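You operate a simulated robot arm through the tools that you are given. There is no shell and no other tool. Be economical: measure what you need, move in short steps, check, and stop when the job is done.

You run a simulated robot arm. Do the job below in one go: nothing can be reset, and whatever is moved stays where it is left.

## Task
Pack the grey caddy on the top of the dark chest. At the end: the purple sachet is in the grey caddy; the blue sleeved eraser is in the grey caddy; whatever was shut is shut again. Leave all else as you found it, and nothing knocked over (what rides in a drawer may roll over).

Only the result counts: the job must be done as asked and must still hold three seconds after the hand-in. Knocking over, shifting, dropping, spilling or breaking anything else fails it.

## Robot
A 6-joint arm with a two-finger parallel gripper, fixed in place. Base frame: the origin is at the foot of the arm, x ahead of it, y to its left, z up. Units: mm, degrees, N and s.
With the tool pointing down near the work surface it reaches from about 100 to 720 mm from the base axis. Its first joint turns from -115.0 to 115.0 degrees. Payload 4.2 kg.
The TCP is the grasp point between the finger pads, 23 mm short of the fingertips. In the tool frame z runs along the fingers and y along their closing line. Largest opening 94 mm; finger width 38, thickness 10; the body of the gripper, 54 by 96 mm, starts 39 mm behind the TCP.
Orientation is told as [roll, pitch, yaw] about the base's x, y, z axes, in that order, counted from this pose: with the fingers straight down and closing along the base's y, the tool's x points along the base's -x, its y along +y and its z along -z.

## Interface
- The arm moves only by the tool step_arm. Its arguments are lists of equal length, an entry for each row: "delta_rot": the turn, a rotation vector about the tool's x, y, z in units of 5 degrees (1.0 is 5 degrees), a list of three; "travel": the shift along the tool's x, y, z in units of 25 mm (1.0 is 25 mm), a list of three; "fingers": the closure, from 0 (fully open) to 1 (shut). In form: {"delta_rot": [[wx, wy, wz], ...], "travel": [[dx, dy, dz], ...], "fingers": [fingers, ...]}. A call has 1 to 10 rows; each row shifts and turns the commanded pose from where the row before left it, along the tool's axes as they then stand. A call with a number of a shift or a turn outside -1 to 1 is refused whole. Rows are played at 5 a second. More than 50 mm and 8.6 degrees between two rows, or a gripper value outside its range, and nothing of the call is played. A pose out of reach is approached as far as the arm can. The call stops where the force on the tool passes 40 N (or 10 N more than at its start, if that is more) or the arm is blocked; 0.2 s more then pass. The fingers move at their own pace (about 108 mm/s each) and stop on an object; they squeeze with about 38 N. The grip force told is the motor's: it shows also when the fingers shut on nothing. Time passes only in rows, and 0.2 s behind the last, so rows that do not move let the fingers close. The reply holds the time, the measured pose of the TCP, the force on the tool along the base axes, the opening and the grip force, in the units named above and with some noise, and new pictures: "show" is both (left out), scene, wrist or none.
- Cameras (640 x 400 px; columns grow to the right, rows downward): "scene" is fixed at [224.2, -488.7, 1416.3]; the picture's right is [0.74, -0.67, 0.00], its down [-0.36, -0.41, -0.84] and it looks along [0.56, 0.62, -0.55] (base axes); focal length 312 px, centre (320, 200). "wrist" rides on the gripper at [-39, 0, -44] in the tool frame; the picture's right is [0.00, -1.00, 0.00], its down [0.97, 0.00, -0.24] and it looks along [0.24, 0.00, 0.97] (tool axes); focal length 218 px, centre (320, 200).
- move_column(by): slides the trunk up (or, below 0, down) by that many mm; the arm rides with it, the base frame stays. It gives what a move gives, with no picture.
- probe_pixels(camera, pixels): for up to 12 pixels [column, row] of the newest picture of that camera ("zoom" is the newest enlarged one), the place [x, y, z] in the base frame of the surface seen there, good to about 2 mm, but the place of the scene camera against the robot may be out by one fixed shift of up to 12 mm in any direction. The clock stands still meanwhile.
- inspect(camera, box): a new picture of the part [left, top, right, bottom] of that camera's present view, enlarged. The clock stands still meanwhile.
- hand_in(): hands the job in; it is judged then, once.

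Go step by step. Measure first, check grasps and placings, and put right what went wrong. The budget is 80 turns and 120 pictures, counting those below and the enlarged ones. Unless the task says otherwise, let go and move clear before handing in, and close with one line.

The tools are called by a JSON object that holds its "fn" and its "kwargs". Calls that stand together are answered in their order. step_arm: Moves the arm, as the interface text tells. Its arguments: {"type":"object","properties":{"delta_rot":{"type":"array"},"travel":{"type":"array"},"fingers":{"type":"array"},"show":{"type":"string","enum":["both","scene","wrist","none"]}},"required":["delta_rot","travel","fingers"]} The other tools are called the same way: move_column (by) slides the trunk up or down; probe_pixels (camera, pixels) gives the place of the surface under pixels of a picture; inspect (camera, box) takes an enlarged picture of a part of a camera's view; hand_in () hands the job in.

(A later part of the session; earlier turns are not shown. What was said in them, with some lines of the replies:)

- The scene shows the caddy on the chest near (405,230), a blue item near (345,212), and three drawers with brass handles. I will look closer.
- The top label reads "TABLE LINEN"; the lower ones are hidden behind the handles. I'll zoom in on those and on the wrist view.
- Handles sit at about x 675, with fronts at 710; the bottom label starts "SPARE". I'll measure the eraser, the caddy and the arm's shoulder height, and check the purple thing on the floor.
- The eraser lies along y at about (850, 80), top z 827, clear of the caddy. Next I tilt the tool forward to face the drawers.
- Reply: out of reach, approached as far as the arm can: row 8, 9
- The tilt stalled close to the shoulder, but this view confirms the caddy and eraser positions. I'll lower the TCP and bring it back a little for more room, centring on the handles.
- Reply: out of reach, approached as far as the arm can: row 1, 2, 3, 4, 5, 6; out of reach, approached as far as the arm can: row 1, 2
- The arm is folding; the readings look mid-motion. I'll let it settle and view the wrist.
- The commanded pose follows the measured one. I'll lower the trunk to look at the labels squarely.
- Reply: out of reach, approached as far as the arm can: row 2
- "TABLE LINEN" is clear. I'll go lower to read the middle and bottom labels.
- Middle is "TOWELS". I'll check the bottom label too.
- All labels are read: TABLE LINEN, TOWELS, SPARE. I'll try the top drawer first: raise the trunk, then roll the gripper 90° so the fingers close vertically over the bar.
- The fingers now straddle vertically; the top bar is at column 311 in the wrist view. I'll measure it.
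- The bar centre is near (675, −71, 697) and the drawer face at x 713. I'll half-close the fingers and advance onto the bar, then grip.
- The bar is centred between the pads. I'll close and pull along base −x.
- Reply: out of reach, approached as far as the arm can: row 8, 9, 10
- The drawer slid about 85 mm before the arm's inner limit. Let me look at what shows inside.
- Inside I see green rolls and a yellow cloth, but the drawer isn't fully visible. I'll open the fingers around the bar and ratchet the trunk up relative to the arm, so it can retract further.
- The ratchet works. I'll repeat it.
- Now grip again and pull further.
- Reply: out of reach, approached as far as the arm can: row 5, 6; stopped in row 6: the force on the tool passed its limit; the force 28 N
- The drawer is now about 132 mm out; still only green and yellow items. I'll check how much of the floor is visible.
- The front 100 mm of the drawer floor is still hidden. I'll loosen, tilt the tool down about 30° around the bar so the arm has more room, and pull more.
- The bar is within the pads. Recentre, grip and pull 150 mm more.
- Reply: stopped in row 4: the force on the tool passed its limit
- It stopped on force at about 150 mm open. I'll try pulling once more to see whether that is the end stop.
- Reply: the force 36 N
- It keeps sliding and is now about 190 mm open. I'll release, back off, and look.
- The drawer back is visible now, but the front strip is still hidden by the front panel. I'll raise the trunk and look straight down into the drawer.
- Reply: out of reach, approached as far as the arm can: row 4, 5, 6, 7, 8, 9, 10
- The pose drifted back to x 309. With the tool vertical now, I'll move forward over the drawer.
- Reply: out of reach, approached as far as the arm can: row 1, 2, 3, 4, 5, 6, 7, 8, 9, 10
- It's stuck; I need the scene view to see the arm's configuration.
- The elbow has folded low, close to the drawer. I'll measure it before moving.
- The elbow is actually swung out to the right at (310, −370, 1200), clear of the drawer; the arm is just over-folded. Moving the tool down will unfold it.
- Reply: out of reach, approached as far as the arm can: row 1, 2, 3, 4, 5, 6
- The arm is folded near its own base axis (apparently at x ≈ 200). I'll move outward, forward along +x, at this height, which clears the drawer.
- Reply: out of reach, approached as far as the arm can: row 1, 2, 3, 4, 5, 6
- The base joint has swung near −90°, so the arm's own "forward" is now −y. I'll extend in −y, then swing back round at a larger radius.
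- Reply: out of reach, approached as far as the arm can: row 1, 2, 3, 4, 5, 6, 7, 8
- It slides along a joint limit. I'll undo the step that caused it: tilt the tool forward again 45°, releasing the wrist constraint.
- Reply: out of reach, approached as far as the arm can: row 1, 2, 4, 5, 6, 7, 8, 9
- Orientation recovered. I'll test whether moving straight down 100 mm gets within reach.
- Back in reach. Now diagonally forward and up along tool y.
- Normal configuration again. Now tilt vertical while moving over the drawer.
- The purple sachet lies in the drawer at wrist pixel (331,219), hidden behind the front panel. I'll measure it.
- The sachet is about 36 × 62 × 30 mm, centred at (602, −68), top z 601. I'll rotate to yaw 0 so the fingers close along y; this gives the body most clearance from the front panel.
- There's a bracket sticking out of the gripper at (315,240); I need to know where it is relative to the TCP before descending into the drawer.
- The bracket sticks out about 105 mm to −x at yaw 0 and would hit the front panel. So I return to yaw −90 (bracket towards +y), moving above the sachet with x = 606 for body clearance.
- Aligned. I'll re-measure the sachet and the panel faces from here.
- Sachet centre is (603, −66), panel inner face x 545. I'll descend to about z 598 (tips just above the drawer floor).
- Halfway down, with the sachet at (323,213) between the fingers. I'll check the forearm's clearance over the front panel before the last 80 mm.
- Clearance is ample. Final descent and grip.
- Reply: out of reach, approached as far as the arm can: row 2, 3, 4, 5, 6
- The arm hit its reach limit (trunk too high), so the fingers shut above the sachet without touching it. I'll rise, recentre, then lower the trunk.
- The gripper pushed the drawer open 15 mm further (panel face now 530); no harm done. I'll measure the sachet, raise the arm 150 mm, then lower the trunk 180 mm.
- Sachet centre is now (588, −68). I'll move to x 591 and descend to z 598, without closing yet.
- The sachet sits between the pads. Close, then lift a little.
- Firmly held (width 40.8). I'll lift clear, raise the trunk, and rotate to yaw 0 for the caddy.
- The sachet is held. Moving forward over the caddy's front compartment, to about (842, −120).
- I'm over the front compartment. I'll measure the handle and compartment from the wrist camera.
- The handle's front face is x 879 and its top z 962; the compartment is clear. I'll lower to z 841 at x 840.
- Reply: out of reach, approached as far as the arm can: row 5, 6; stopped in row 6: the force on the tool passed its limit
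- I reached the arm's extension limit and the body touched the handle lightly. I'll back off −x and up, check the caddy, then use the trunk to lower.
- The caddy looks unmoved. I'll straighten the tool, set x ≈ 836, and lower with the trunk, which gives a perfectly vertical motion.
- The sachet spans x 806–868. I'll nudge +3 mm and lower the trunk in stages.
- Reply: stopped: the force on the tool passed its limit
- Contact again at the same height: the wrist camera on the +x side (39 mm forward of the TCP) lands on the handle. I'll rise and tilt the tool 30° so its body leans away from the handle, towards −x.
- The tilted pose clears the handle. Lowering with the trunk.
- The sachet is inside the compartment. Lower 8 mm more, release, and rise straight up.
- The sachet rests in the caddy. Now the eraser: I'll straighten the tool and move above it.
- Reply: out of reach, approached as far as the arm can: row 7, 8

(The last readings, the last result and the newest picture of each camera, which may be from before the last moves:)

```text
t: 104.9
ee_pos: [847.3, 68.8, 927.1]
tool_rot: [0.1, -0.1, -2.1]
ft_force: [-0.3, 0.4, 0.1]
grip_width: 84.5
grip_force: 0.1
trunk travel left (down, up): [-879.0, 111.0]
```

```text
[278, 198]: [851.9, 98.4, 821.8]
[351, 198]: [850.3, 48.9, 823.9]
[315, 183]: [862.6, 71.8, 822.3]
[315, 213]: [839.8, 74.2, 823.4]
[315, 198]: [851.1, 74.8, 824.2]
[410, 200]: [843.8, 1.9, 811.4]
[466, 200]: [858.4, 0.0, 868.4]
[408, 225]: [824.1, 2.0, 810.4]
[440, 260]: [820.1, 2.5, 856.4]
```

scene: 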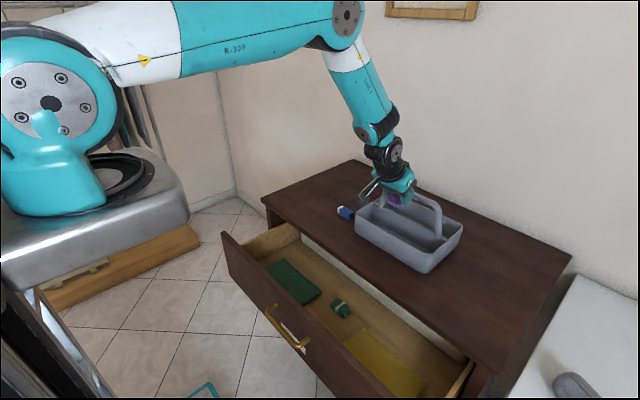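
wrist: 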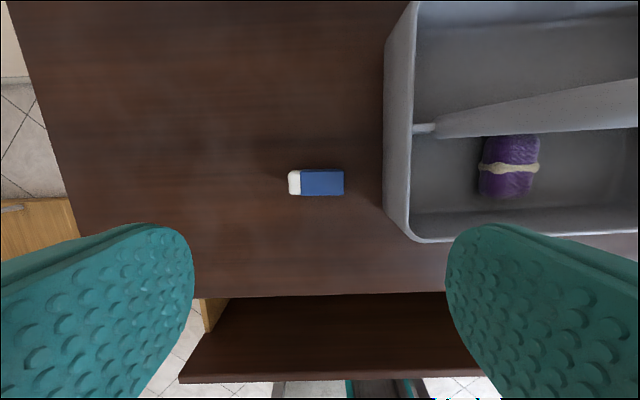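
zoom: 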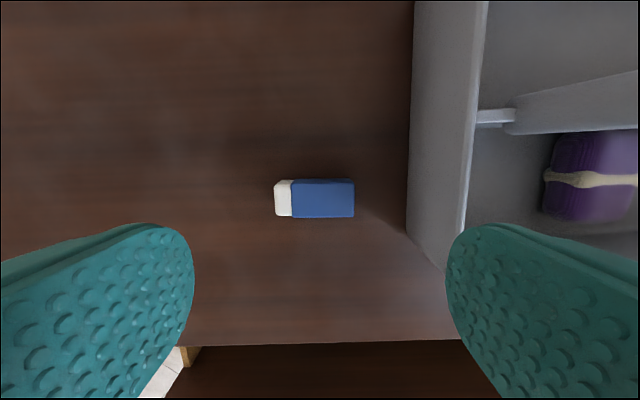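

Eraser centre is (851, 73.5), top z 824, with 45 mm to the caddy wall. Align and lower with the trunk.

{"fn": "step_arm", "kwargs": {"delta_rot": [[0, 0, 0], [0, 0, 0]], "travel": [[-0.15, 0.19, 0], [0, 0, 0]], "fingers": [0.12, 0.12], "show": "none"}}

{"fn": "move_column", "kwargs": {"by": -75}}

{"fn": "inspect", "kwargs": {"camera": "wrist", "box": [0, 0, 640, 400]}}

```text
t: 105.5
ee_pos: [848.5, 70.4, 927.3]
tool_rot: [0.1, -0.2, -2.1]
ft_force: [0.6, -0.4, 0.5]
grip_width: 82.5
grip_force: 0.0
out of reach, approached as far as the arm can: row 1
trunk travel left (down, up): [-879.0, 111.0]
```

```text
t: 106.6
ee_pos: [847.5, 71.5, 853.2]
tool_rot: [0.1, -0.1, -2.0]
ft_force: [-0.1, -0.7, -0.7]
grip_width: 82.5
grip_force: 0.1
trunk travel left (down, up): [-804.0, 186.0]
```

```text
1.00 times, centred on (320, 200) of wrist
```

zoom: 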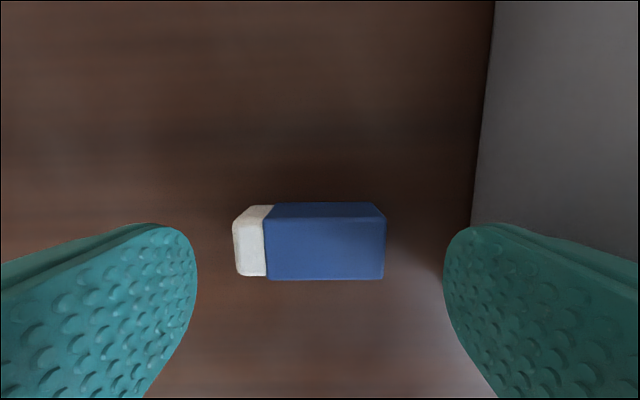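

Well centred. Lower 22 mm and grip.

{"fn": "move_column", "kwargs": {"by": -22}}

{"fn": "step_arm", "kwargs": {"delta_rot": [[0, 0, 0], [0, 0, 0], [0, 0, 0]], "travel": [[0, 0, 0], [0, 0, 0], [0, 0, 0]], "fingers": [1, 1, 1], "show": "none"}}

{"fn": "move_column", "kwargs": {"by": 160}}

{"fn": "inspect", "kwargs": {"camera": "wrist", "box": [0, 0, 640, 400]}}

```text
t: 107.3
ee_pos: [847.5, 70.5, 831.8]
tool_rot: [0.1, -0.1, -2.1]
ft_force: [-0.3, 0.2, 0.6]
grip_width: 82.6
grip_force: 0.1
trunk travel left (down, up): [-782.0, 208.0]
```

```text
t: 108.1
ee_pos: [847.3, 70.1, 831.3]
tool_rot: [0.1, -0.1, -2.1]
ft_force: [-0.2, 0.5, 0.7]
grip_width: 54.7
grip_force: 38.3
trunk travel left (down, up): [-782.0, 208.0]
```

```text
t: 109.9
ee_pos: [846.8, 69.4, 990.0]
tool_rot: [0.1, -0.1, -2.0]
ft_force: [-0.4, -0.5, -0.2]
grip_width: 54.6
grip_force: 38.2
trunk travel left (down, up): [-942.0, 48.0]
```

```text
1.00 times, centred on (320, 200) of wrist
```

zoom: 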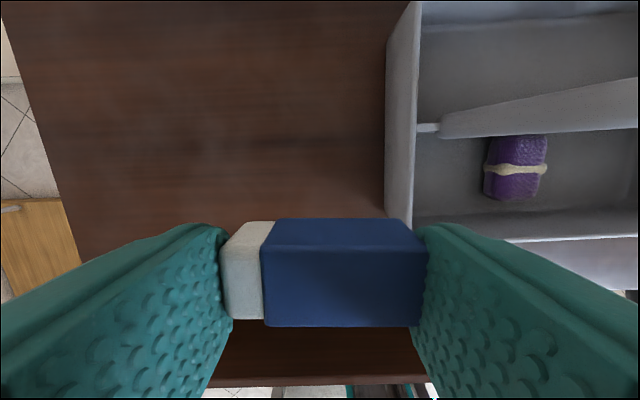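

The eraser is gripped (width 54.6). Now I tilt 30° and carry it over the right part of the front compartment, beside the sachet.

{"fn": "step_arm", "kwargs": {"delta_rot": [[0, -1, 0], [0, -1, 0], [0, -1, 0], [0, -1, 0], [0, -1, 0], [0, -1, 0], [0, 0, 0], [0, 0, 0], [0, 0, 0], [0, 0, 0]], "travel": [[0, -1, 0], [0, -1, 0], [0, -1, 0], [0, -1, 0], [0, -1, 0], [0, -1, 0], [0, -1, 0], [0, -1, 0], [0, -1, 0], [0, -1, 0]], "fingers": [1, 1, 1, 1, 1, 1, 1, 1, 1, 1], "show": "wrist"}}

{"fn": "probe_pixels", "kwargs": {"camera": "wrist", "pixels": [[320, 240], [240, 240], [400, 240]]}}

{"fn": "inspect", "kwargs": {"camera": "scene", "box": [320, 140, 480, 290]}}

```text
t: 111.2
ee_pos: [932.2, -43.6, 972.7]
tool_rot: [0.3, -27.3, -2.0]
ft_force: [0.4, 0.4, 9.9]
grip_width: 54.5
grip_force: 37.5
out of reach, approached as far as the arm can: row 1, 2, 3, 4, 5, 6
trunk travel left (down, up): [-942.0, 48.0]
stopped in row 6: the force on the tool passed its limit (the readings are from after the stop); the commanded pose is now the measured one
```

wrist: 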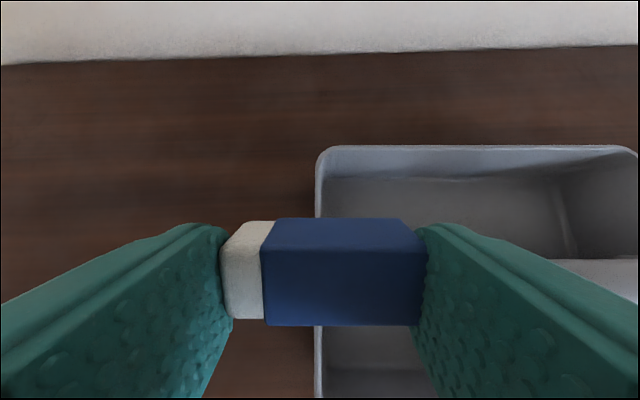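

```text
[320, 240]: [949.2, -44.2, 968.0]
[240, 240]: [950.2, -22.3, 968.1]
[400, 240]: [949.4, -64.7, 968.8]
```

```text
2.67 times, centred on (400, 215) of scene
```

zoom: 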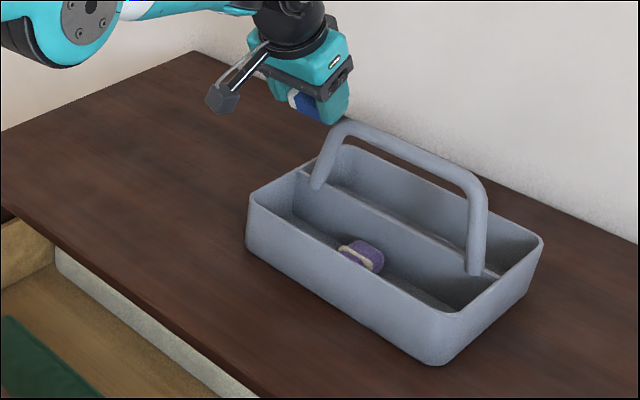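

The solver drifted forward out of reach and the arm pushed the caddy by its handle; it slid but is upright with the sachet inside. First I free the arm straight up with the trunk, and later put the caddy back.

{"fn": "move_column", "kwargs": {"by": 46}}

{"fn": "step_arm", "kwargs": {"delta_rot": [[0, 0, 0], [0, 0, 0], [0, 0, 0], [0, 0, 0], [0, 0, 0]], "travel": [[0.8, 0, -0.6], [0.8, 0, -0.6], [0.8, 0, -0.6], [0.8, 0, -0.6], [0.8, 0, -0.6]], "fingers": [1, 1, 1, 1, 1], "show": "both"}}

```text
t: 112.1
ee_pos: [930.3, -43.7, 1016.6]
tool_rot: [0.2, -27.0, -2.0]
ft_force: [-0.2, 0.5, 0.8]
grip_width: 54.4
grip_force: 38.3
trunk travel left (down, up): [-988.0, 2.0]
```

```text
t: 113.3
ee_pos: [806.2, -38.4, 1037.7]
tool_rot: [0.2, -26.9, -2.1]
ft_force: [0.4, 0.2, -0.5]
grip_width: 54.6
grip_force: 37.8
out of reach, approached as far as the arm can: row 1
trunk travel left (down, up): [-988.0, 2.0]
```

scene: 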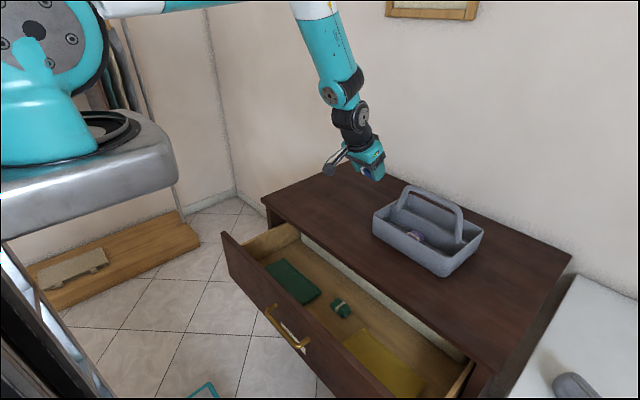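
wrist: 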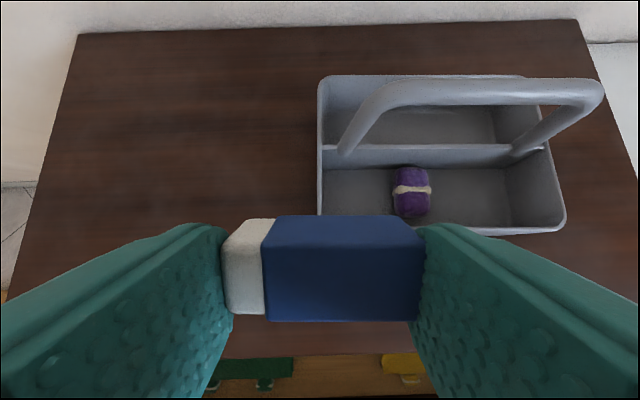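

{"fn": "probe_pixels", "kwargs": {"camera": "wrist", "pixels": [[319, 180], [319, 205], [565, 215], [320, 80], [545, 155], [400, 85], [560, 90], [440, 220], [540, 232], [412, 190], [460, 195], [490, 233]]}}

{"fn": "probe_pixels", "kwargs": {"camera": "scene", "pixels": [[373, 218], [376, 238], [440, 277], [483, 235], [446, 262]]}}

```text
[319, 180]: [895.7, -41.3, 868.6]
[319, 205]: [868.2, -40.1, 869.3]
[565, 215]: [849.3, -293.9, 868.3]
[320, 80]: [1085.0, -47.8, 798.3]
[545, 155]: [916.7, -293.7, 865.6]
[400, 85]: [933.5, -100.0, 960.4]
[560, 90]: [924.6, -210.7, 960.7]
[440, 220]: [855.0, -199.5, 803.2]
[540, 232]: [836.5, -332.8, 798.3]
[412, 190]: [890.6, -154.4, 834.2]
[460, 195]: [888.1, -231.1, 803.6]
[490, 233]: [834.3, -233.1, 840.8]
```

```text
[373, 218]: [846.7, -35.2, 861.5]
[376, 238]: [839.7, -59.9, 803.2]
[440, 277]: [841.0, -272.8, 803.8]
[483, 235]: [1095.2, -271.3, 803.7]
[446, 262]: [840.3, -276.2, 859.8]
```

The caddy has shifted by about (+42, −42) mm, with no turn. I'll first put the eraser in its front compartment, left of the sachet, then drag the caddy back by its rim. Moving above that spot at (858, −92).

{"fn": "step_arm", "kwargs": {"delta_rot": [[0, 0, 0], [0, 0, 0], [0, 0, 0], [0, 0, 0], [0, 0, 0], [0, 0, 0]], "travel": [[-0.38, -0.43, 0.19], [-0.38, -0.43, 0.19], [-0.38, -0.43, 0.19], [-0.38, -0.43, 0.19], [-0.38, -0.43, 0.19], [0, 0, 0]], "fingers": [1, 1, 1, 1, 1, 1], "show": "wrist"}}

```text
t: 114.7
ee_pos: [860.7, -95.3, 1037.5]
tool_rot: [0.2, -26.9, -2.0]
ft_force: [0.1, 0.0, -0.3]
grip_width: 54.5
grip_force: 37.6
trunk travel left (down, up): [-988.0, 2.0]
```

wrist: 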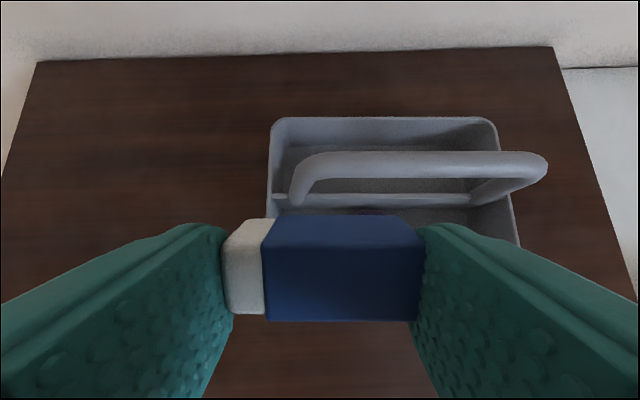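

In position. Lower with the trunk.

{"fn": "move_column", "kwargs": {"by": -110}}

{"fn": "inspect", "kwargs": {"camera": "wrist", "box": [0, 0, 640, 400]}}

{"fn": "inspect", "kwargs": {"camera": "scene", "box": [340, 140, 500, 290]}}

```text
t: 116.1
ee_pos: [861.0, -94.2, 926.6]
tool_rot: [0.2, -26.9, -2.0]
ft_force: [0.2, 0.1, -0.3]
grip_width: 54.5
grip_force: 37.9
trunk travel left (down, up): [-878.0, 112.0]
```

```text
1.00 times, centred on (320, 200) of wrist
```

zoom: 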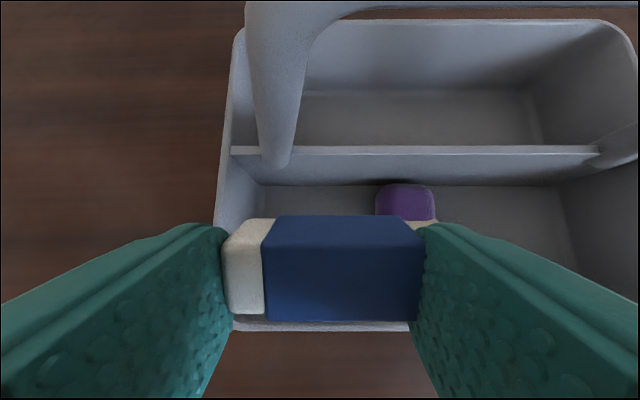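

```text
2.67 times, centred on (420, 215) of scene
```

zoom: 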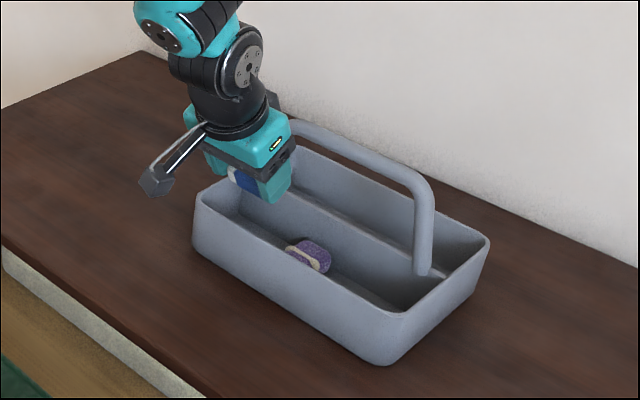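

Clear on both sides. Lower a further 62 mm, then release with a small opening.

{"fn": "move_column", "kwargs": {"by": -62}}

{"fn": "step_arm", "kwargs": {"delta_rot": [[0, 0, 0], [0, 0, 0], [0, 0, 0]], "travel": [[0, 0, 0], [0, 0, 0], [0, 0, 0]], "fingers": [0.36, 0.36, 0.36], "show": "wrist"}}

```text
t: 117.1
ee_pos: [860.4, -94.5, 865.6]
tool_rot: [0.1, -27.0, -2.0]
ft_force: [-0.2, -0.1, -0.4]
grip_width: 54.8
grip_force: 38.3
trunk travel left (down, up): [-816.0, 174.0]
```

```text
t: 117.9
ee_pos: [861.7, -95.0, 866.1]
tool_rot: [0.3, -26.9, -2.0]
ft_force: [0.4, -0.9, -0.1]
grip_width: 60.2
grip_force: 0.0
trunk travel left (down, up): [-816.0, 174.0]
```

wrist: 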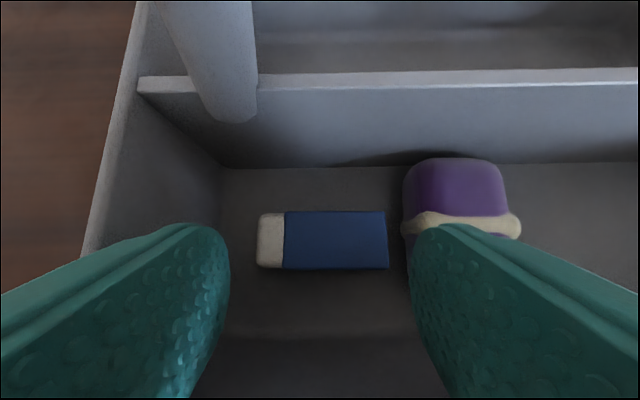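

Both items are in the caddy. Now I'll rise and move over the caddy's left wall to grip its rim.

{"fn": "move_column", "kwargs": {"by": 65}}

{"fn": "step_arm", "kwargs": {"delta_rot": [[0, 0, 0], [0, 0, 0], [0, 0, 0], [0, 0, 0], [0, 0, 0]], "travel": [[0, 0.52, 0], [0, 0.52, 0], [0, 0.52, 0], [0, 0.52, 0], [0, 0, 0]], "fingers": [0.6, 0.6, 0.6, 0.6, 0.6], "show": "wrist"}}

{"fn": "probe_pixels", "kwargs": {"camera": "wrist", "pixels": [[300, 240], [310, 240], [315, 240], [320, 240], [325, 240], [330, 240], [340, 240], [320, 280], [310, 280]]}}

```text
t: 119.0
ee_pos: [862.0, -94.2, 931.7]
tool_rot: [0.2, -26.9, -2.0]
ft_force: [-0.9, 0.0, 0.9]
grip_width: 60.1
grip_force: 0.0
trunk travel left (down, up): [-881.0, 109.0]
```

```text
t: 120.2
ee_pos: [863.1, -42.7, 930.6]
tool_rot: [0.2, -26.9, -1.9]
ft_force: [0.2, -0.1, -1.1]
grip_width: 37.6
grip_force: 0.0
trunk travel left (down, up): [-881.0, 109.0]
```

wrist: 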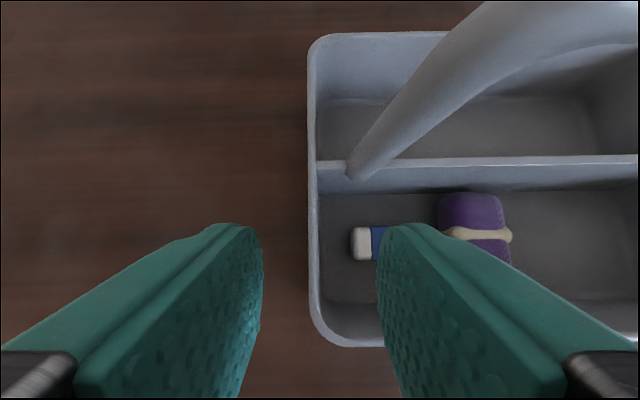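

```text
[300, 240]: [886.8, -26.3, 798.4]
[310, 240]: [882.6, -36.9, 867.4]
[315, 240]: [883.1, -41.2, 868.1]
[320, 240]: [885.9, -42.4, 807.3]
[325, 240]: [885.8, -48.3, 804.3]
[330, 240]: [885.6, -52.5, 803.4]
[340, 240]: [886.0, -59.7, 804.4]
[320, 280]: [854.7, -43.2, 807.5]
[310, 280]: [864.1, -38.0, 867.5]
```

The rim is at y −37…−42. I'll centre on it, lower, and close.

{"fn": "step_arm", "kwargs": {"delta_rot": [[0, 0, 0], [0, 0, 0]], "travel": [[0, 0.13, 0], [0, 0, 0]], "fingers": [0.68, 0.68], "show": "none"}}

{"fn": "move_column", "kwargs": {"by": -57}}

{"fn": "step_arm", "kwargs": {"delta_rot": [[0, 0, 0], [0, 0, 0], [0, 0, 0]], "travel": [[0, 0, 0], [0, 0, 0], [0, 0, 0]], "fingers": [1, 1, 1], "show": "both"}}

```text
t: 120.8
ee_pos: [861.4, -39.2, 929.7]
tool_rot: [0.2, -26.9, -2.0]
ft_force: [1.4, 0.3, -1.0]
grip_width: 30.2
grip_force: 0.1
trunk travel left (down, up): [-881.0, 109.0]
```

```text
t: 121.8
ee_pos: [863.5, -40.1, 874.7]
tool_rot: [0.2, -27.0, -2.0]
ft_force: [-0.1, -0.1, -0.1]
grip_width: 30.3
grip_force: 0.0
trunk travel left (down, up): [-824.0, 166.0]
```

```text
t: 122.5
ee_pos: [862.9, -39.4, 873.3]
tool_rot: [0.2, -26.9, -2.0]
ft_force: [0.9, -0.5, 1.1]
grip_width: 4.5
grip_force: 37.9
trunk travel left (down, up): [-824.0, 166.0]
```

scene: 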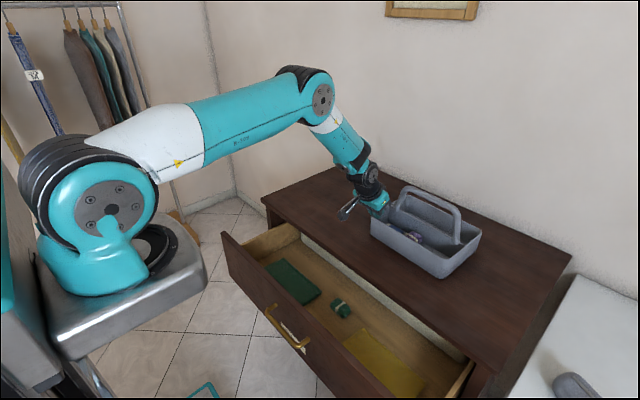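
wrist: 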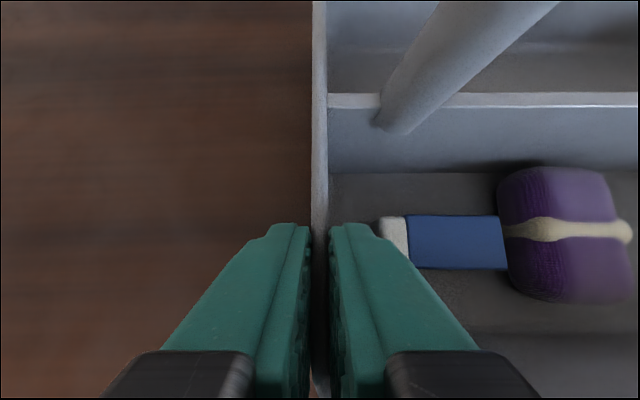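

The rim is gripped (4.5 mm). I'll drag the caddy slowly by (−40, +41) mm.

{"fn": "step_arm", "kwargs": {"delta_rot": [[0, 0, 0], [0, 0, 0], [0, 0, 0], [0, 0, 0], [0, 0, 0], [0, 0, 0], [0, 0, 0], [0, 0, 0], [0, 0, 0]], "travel": [[0.182, 0.205, -0.093], [0.182, 0.205, -0.093], [0.182, 0.205, -0.093], [0.182, 0.205, -0.093], [0.182, 0.205, -0.093], [0.182, 0.205, -0.093], [0.182, 0.205, -0.093], [0.182, 0.205, -0.093], [0, 0, 0]], "fingers": [1, 1, 1, 1, 1, 1, 1, 1, 1], "show": "both"}}

{"fn": "probe_pixels", "kwargs": {"camera": "scene", "pixels": [[354, 230], [418, 273], [460, 230], [382, 200]]}}

```text
t: 124.5
ee_pos: [823.4, 3.0, 875.7]
tool_rot: [0.3, -27.0, -2.0]
ft_force: [-0.7, -0.3, 0.4]
grip_width: 4.5
grip_force: 38.2
trunk travel left (down, up): [-824.0, 166.0]
```

scene: 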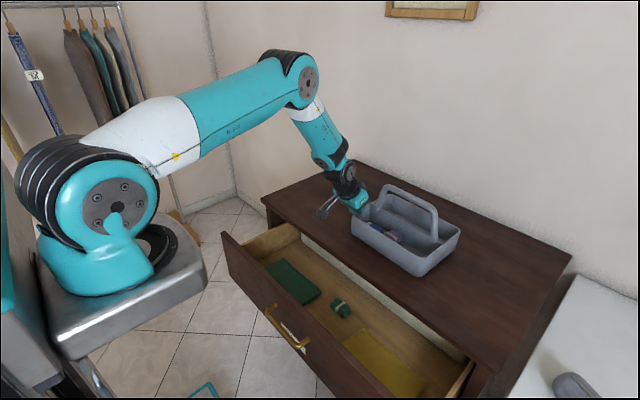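
wrist: 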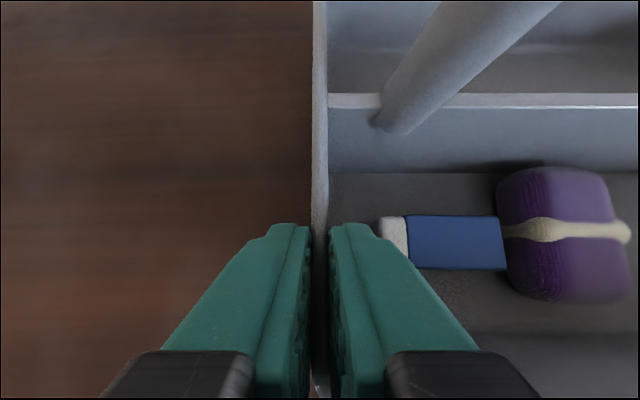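

```text
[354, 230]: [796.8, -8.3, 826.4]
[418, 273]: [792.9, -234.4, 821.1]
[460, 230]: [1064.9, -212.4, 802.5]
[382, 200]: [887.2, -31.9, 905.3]
```

The caddy is back within a few mm (handle at x 887 as before). Release and rise.

{"fn": "step_arm", "kwargs": {"delta_rot": [[0, 0, 0], [0, 0, 0]], "travel": [[0, 0, 0], [0, 0, 0]], "fingers": [0.68, 0.68], "show": "none"}}

{"fn": "move_column", "kwargs": {"by": 100}}

{"fn": "step_arm", "kwargs": {"delta_rot": [[0, 0, 0], [0, 0, 0], [0, 0, 0], [0, 0, 0], [0, 0, 0], [0, 0, 0], [0, 0, 0], [0, 0, 0], [0, 0, 0], [0, 0, 0]], "travel": [[0.89, -0.2, -0.45], [0.89, -0.2, -0.45], [0.89, -0.2, -0.45], [0.89, -0.2, -0.45], [0.89, -0.2, -0.45], [0.89, -0.2, -0.45], [0.89, -0.2, -0.45], [0.89, -0.2, -0.45], [0.89, -0.2, -0.45], [0, 0, 0]], "fingers": [0.68, 0.68, 0.68, 0.68, 0.68, 0.68, 0.68, 0.68, 0.68, 0.68], "show": "both"}}

{"fn": "inspect", "kwargs": {"camera": "scene", "box": [320, 160, 480, 290]}}

```text
t: 125.2
ee_pos: [823.8, 3.6, 876.4]
tool_rot: [0.2, -26.9, -2.1]
ft_force: [0.2, 0.6, -0.1]
grip_width: 30.1
grip_force: 0.0
trunk travel left (down, up): [-824.0, 166.0]
```

```text
t: 126.5
ee_pos: [823.5, 3.4, 976.3]
tool_rot: [0.2, -27.0, -2.0]
ft_force: [1.0, -0.2, -0.2]
grip_width: 29.9
grip_force: 0.1
trunk travel left (down, up): [-924.0, 66.0]
```

```text
t: 128.7
ee_pos: [598.1, -35.1, 978.0]
tool_rot: [0.2, -26.9, -2.1]
ft_force: [0.0, -0.4, 0.7]
grip_width: 30.1
grip_force: 0.0
trunk travel left (down, up): [-924.0, 66.0]
```

scene: 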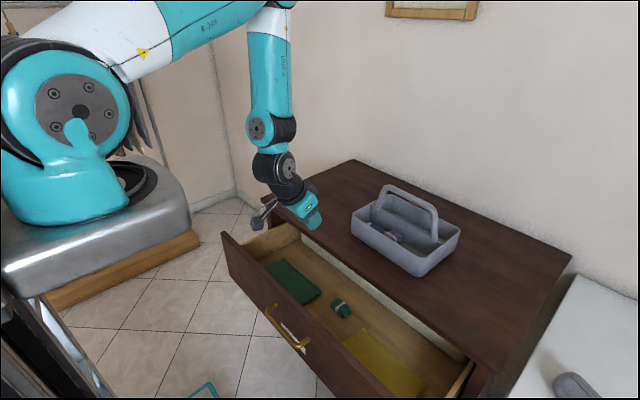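
wrist: 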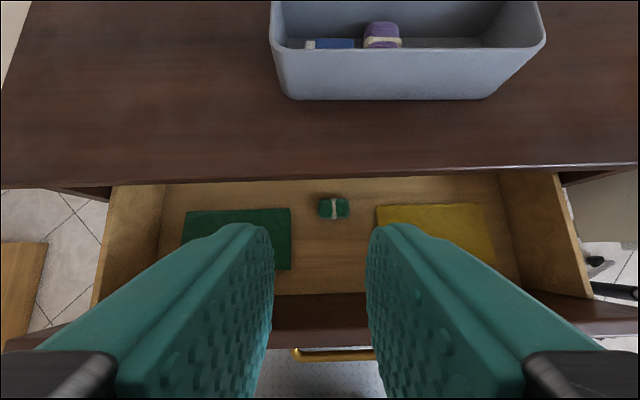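

```text
3.08 times, centred on (400, 225) of scene
```

zoom: 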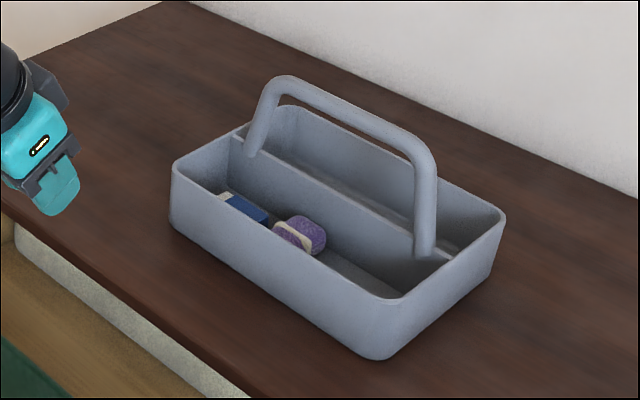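

Caddy and contents look right. Now to shut the drawer: I'll tilt to about 47° and come down in front of the handle bar with shut fingers.

{"fn": "step_arm", "kwargs": {"delta_rot": [[0, -1, 0], [0, -1, 0], [0, -1, 0], [0, -1, 0], [0, 0, 0]], "travel": [[0, 0, 0], [0, 0, 0], [0, 0, 0], [0, 0, 0], [0, 0, 0]], "fingers": [1, 1, 1, 1, 1], "show": "none"}}

{"fn": "step_arm", "kwargs": {"delta_rot": [[0, 0, 0], [0, 0, 0], [0, 0, 0], [0, 0, 0], [0, 0, 0], [0, 0, 0], [0, 0, 0], [0, 0, 0]], "travel": [[0.7, -0.2, 0.68], [0.7, -0.2, 0.68], [0.98, -0.2, -0.6], [0.98, -0.2, -0.6], [0.98, -0.2, -0.6], [0.98, -0.2, -0.6], [0.8, -0.2, -0.6], [0, 0, 0]], "fingers": [1, 1, 1, 1, 1, 1, 1, 1], "show": "scene"}}

```text
t: 129.9
ee_pos: [598.5, -34.2, 976.9]
tool_rot: [0.3, -47.0, -2.1]
ft_force: [0.6, 0.0, -0.7]
grip_width: 0.0
grip_force: 37.8
trunk travel left (down, up): [-924.0, 66.0]
```

```text
t: 131.7
ee_pos: [474.9, -35.9, 880.8]
tool_rot: [0.3, -47.0, -2.1]
ft_force: [0.5, -0.5, 0.2]
grip_width: 0.1
grip_force: 38.0
out of reach, approached as far as the arm can: row 5, 6
trunk travel left (down, up): [-924.0, 66.0]
```

scene: 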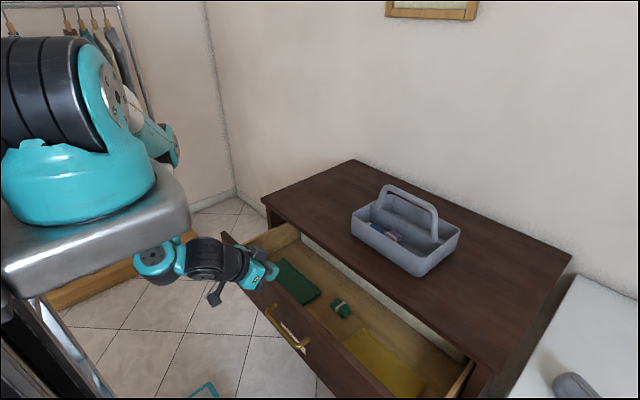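

The arm folded to the +y side near its inner limit. I'll move down and slightly +y to unfold it.

{"fn": "step_arm", "kwargs": {"delta_rot": [[0, 0, 0], [0, 0, 0], [0, 0, 0], [0, 0, 0], [0, 0, 0]], "travel": [[0.55, 0.6, 0.4], [0.55, 0.6, 0.4], [0.55, 0.6, 0.4], [0.55, 0.6, 0.4], [0, 0, 0]], "fingers": [1, 1, 1, 1, 1], "show": "scene"}}

```text
t: 132.9
ee_pos: [469.0, 23.2, 812.0]
tool_rot: [0.2, -46.9, -2.1]
ft_force: [-0.7, -0.2, 1.0]
grip_width: 0.0
grip_force: 37.8
trunk travel left (down, up): [-924.0, 66.0]
```

scene: 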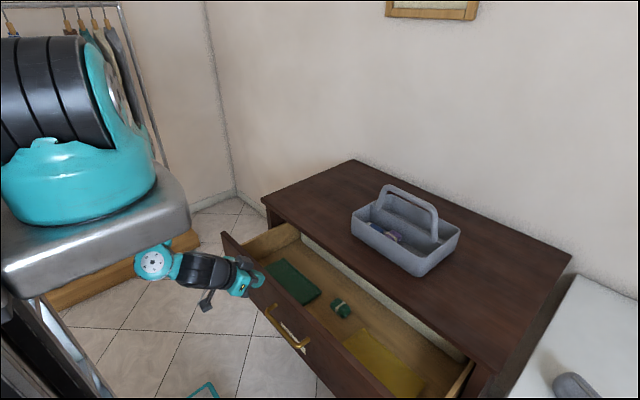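

Back in reach. I'll push on the panel itself, left of the handle: shift to y ≈ 65, then lower with the trunk to z ≈ 690.

{"fn": "step_arm", "kwargs": {"delta_rot": [[0, 0, 0], [0, 0, 0], [0, 0, 0], [0, 0, 0]], "travel": [[0, 0.6, 0], [0, 0.6, 0], [0, 0.5, 0], [0, 0, 0]], "fingers": [1, 1, 1, 1], "show": "wrist"}}

{"fn": "probe_pixels", "kwargs": {"camera": "wrist", "pixels": [[250, 150], [250, 190], [400, 190], [320, 200], [450, 230], [480, 260], [200, 230]]}}

```text
t: 133.9
ee_pos: [469.3, 65.1, 812.6]
tool_rot: [0.3, -46.9, -2.1]
ft_force: [1.1, 0.9, 0.0]
grip_width: 0.2
grip_force: 38.3
trunk travel left (down, up): [-924.0, 66.0]
```

wrist: 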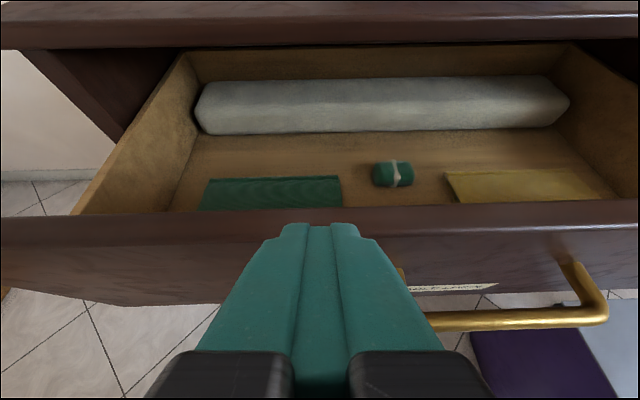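

```text
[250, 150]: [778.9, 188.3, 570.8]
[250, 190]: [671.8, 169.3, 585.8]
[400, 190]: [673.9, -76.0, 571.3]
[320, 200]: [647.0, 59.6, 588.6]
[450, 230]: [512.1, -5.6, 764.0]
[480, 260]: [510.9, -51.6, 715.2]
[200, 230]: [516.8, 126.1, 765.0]
```

The panel face is at x 511, tips at 486: clear. Lower the trunk, then push.

{"fn": "move_column", "kwargs": {"by": -122}}

{"fn": "step_arm", "kwargs": {"delta_rot": [[0, 0, 0], [0, 0, 0], [0, 0, 0], [0, 0, 0], [0, 0, 0], [0, 0, 0]], "travel": [[-0.55, 0, 0.58], [-0.55, 0, 0.58], [-0.55, 0, 0.58], [-0.55, 0, 0.58], [-0.55, 0, 0.58], [0, 0, 0]], "fingers": [1, 1, 1, 1, 1, 1], "show": "scene"}}

```text
t: 135.4
ee_pos: [470.8, 62.7, 690.8]
tool_rot: [0.3, -46.8, -2.1]
ft_force: [-0.3, 1.2, 0.1]
grip_width: 0.1
grip_force: 37.6
trunk travel left (down, up): [-802.0, 188.0]
```

```text
t: 136.8
ee_pos: [573.1, 60.5, 690.2]
tool_rot: [0.3, -47.0, -2.1]
ft_force: [0.0, -0.4, 0.3]
grip_width: 0.1
grip_force: 38.1
trunk travel left (down, up): [-802.0, 188.0]
```

scene: 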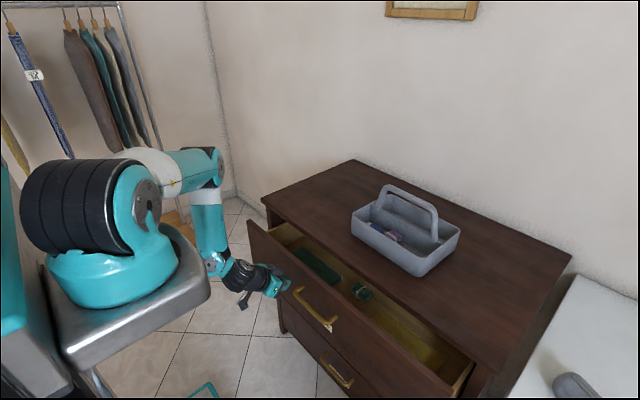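

The drawer closes smoothly. Push the remaining ~120 mm.

{"fn": "step_arm", "kwargs": {"delta_rot": [[0, 0, 0], [0, 0, 0], [0, 0, 0], [0, 0, 0], [0, 0, 0], [0, 0, 0], [0, 0, 0], [0, 0, 0]], "travel": [[-0.55, 0, 0.58], [-0.55, 0, 0.58], [-0.55, 0, 0.58], [-0.55, 0, 0.58], [-0.55, 0, 0.58], [-0.2, 0, 0.22], [-0.15, 0, 0.16], [0, 0, 0]], "fingers": [1, 1, 1, 1, 1, 1, 1, 1], "show": "both"}}

```text
t: 138.6
ee_pos: [682.5, 57.0, 692.4]
tool_rot: [0.3, -46.9, -2.0]
ft_force: [-21.4, 1.8, 5.5]
grip_width: 0.1
grip_force: 38.3
trunk travel left (down, up): [-802.0, 188.0]
```

scene: 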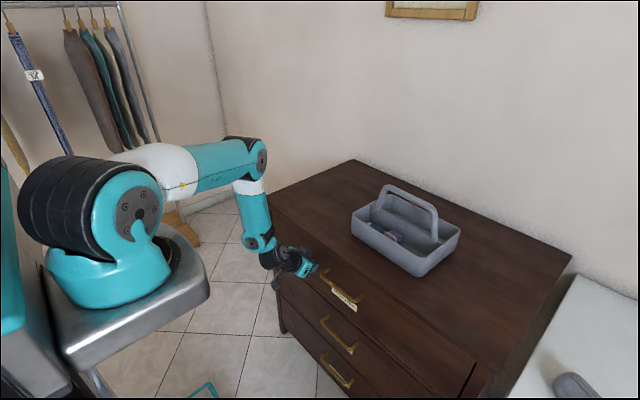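
wrist: 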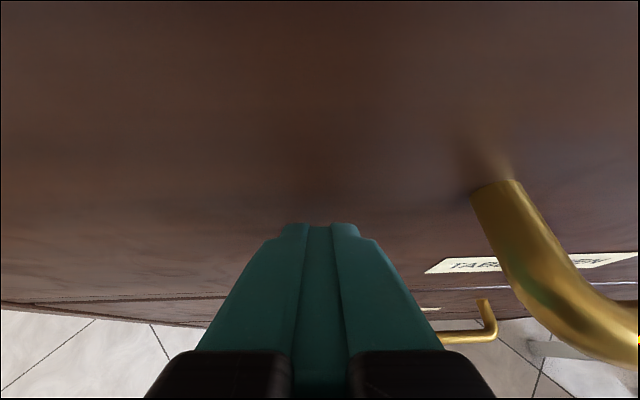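

A 21 N reaction says it's against the stop. I'll check the face's position, then back off.

{"fn": "probe_pixels", "kwargs": {"camera": "wrist", "pixels": [[200, 100], [320, 150], [500, 100], [200, 200], [500, 230]]}}

{"fn": "step_arm", "kwargs": {"delta_rot": [[0, 0, 0], [0, 0, 0], [0, 0, 0], [0, 0, 0], [0, 0, 0]], "travel": [[0.3, 0, -0.32], [0.55, 0, -0.58], [0.55, 0, -0.58], [0.55, 0, -0.58], [0, 0, 0]], "fingers": [1, 1, 1, 1, 1], "show": "both"}}

{"fn": "inspect", "kwargs": {"camera": "scene", "box": [260, 180, 480, 400]}}

{"fn": "probe_pixels", "kwargs": {"camera": "scene", "pixels": [[330, 275], [343, 297], [400, 320], [440, 350], [352, 312], [263, 198]]}}

```text
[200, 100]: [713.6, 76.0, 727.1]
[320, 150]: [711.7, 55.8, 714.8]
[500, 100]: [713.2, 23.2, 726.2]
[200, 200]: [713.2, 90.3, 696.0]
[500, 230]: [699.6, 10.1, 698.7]
```

```text
t: 139.8
ee_pos: [612.8, 58.9, 689.7]
tool_rot: [0.3, -46.9, -2.1]
ft_force: [0.3, -0.2, 0.4]
grip_width: 0.1
grip_force: 38.1
trunk travel left (down, up): [-802.0, 188.0]
```

scene: 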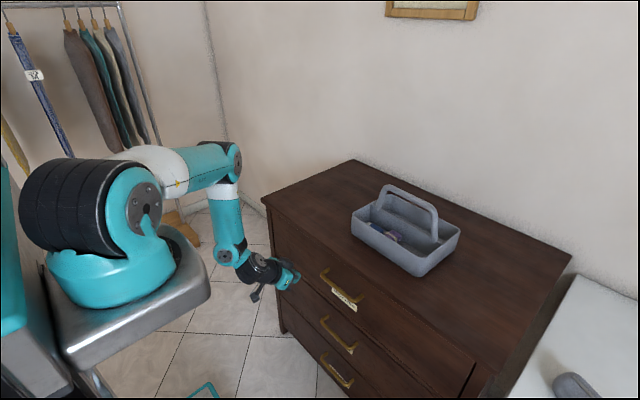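
wrist: 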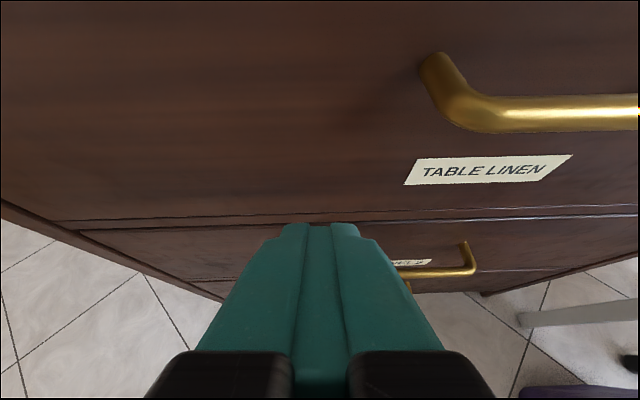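

```text
1.82 times, centred on (370, 290) of scene
```

zoom: 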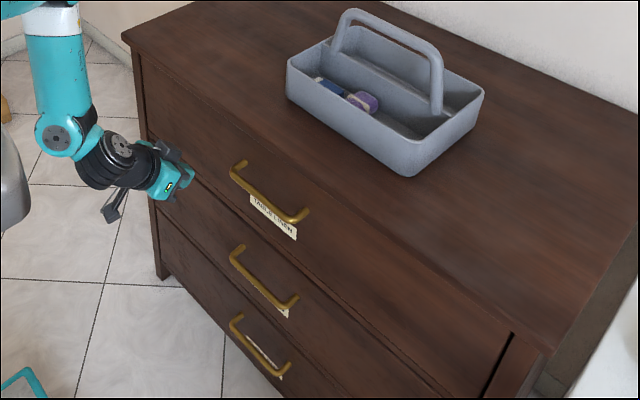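

```text
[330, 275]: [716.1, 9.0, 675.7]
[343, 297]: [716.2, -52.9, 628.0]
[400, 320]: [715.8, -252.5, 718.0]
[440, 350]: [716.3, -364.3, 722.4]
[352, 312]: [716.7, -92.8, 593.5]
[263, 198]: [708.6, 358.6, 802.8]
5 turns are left
```

The drawer face reads x 713, the same as before opening (scene probe 716 against 715.5). Both items are in the caddy and the arm is clear, so I'm handing in.

{"fn": "hand_in", "kwargs": {}}

```text
The job is handed in.
```

The purple sachet and the blue sleeved eraser are in the grey caddy and the TABLE LINEN drawer is shut again. The arm bumped the caddy about 40 mm out of place on the way; I dragged it back to within a few mm of its start, turned by about 2°.
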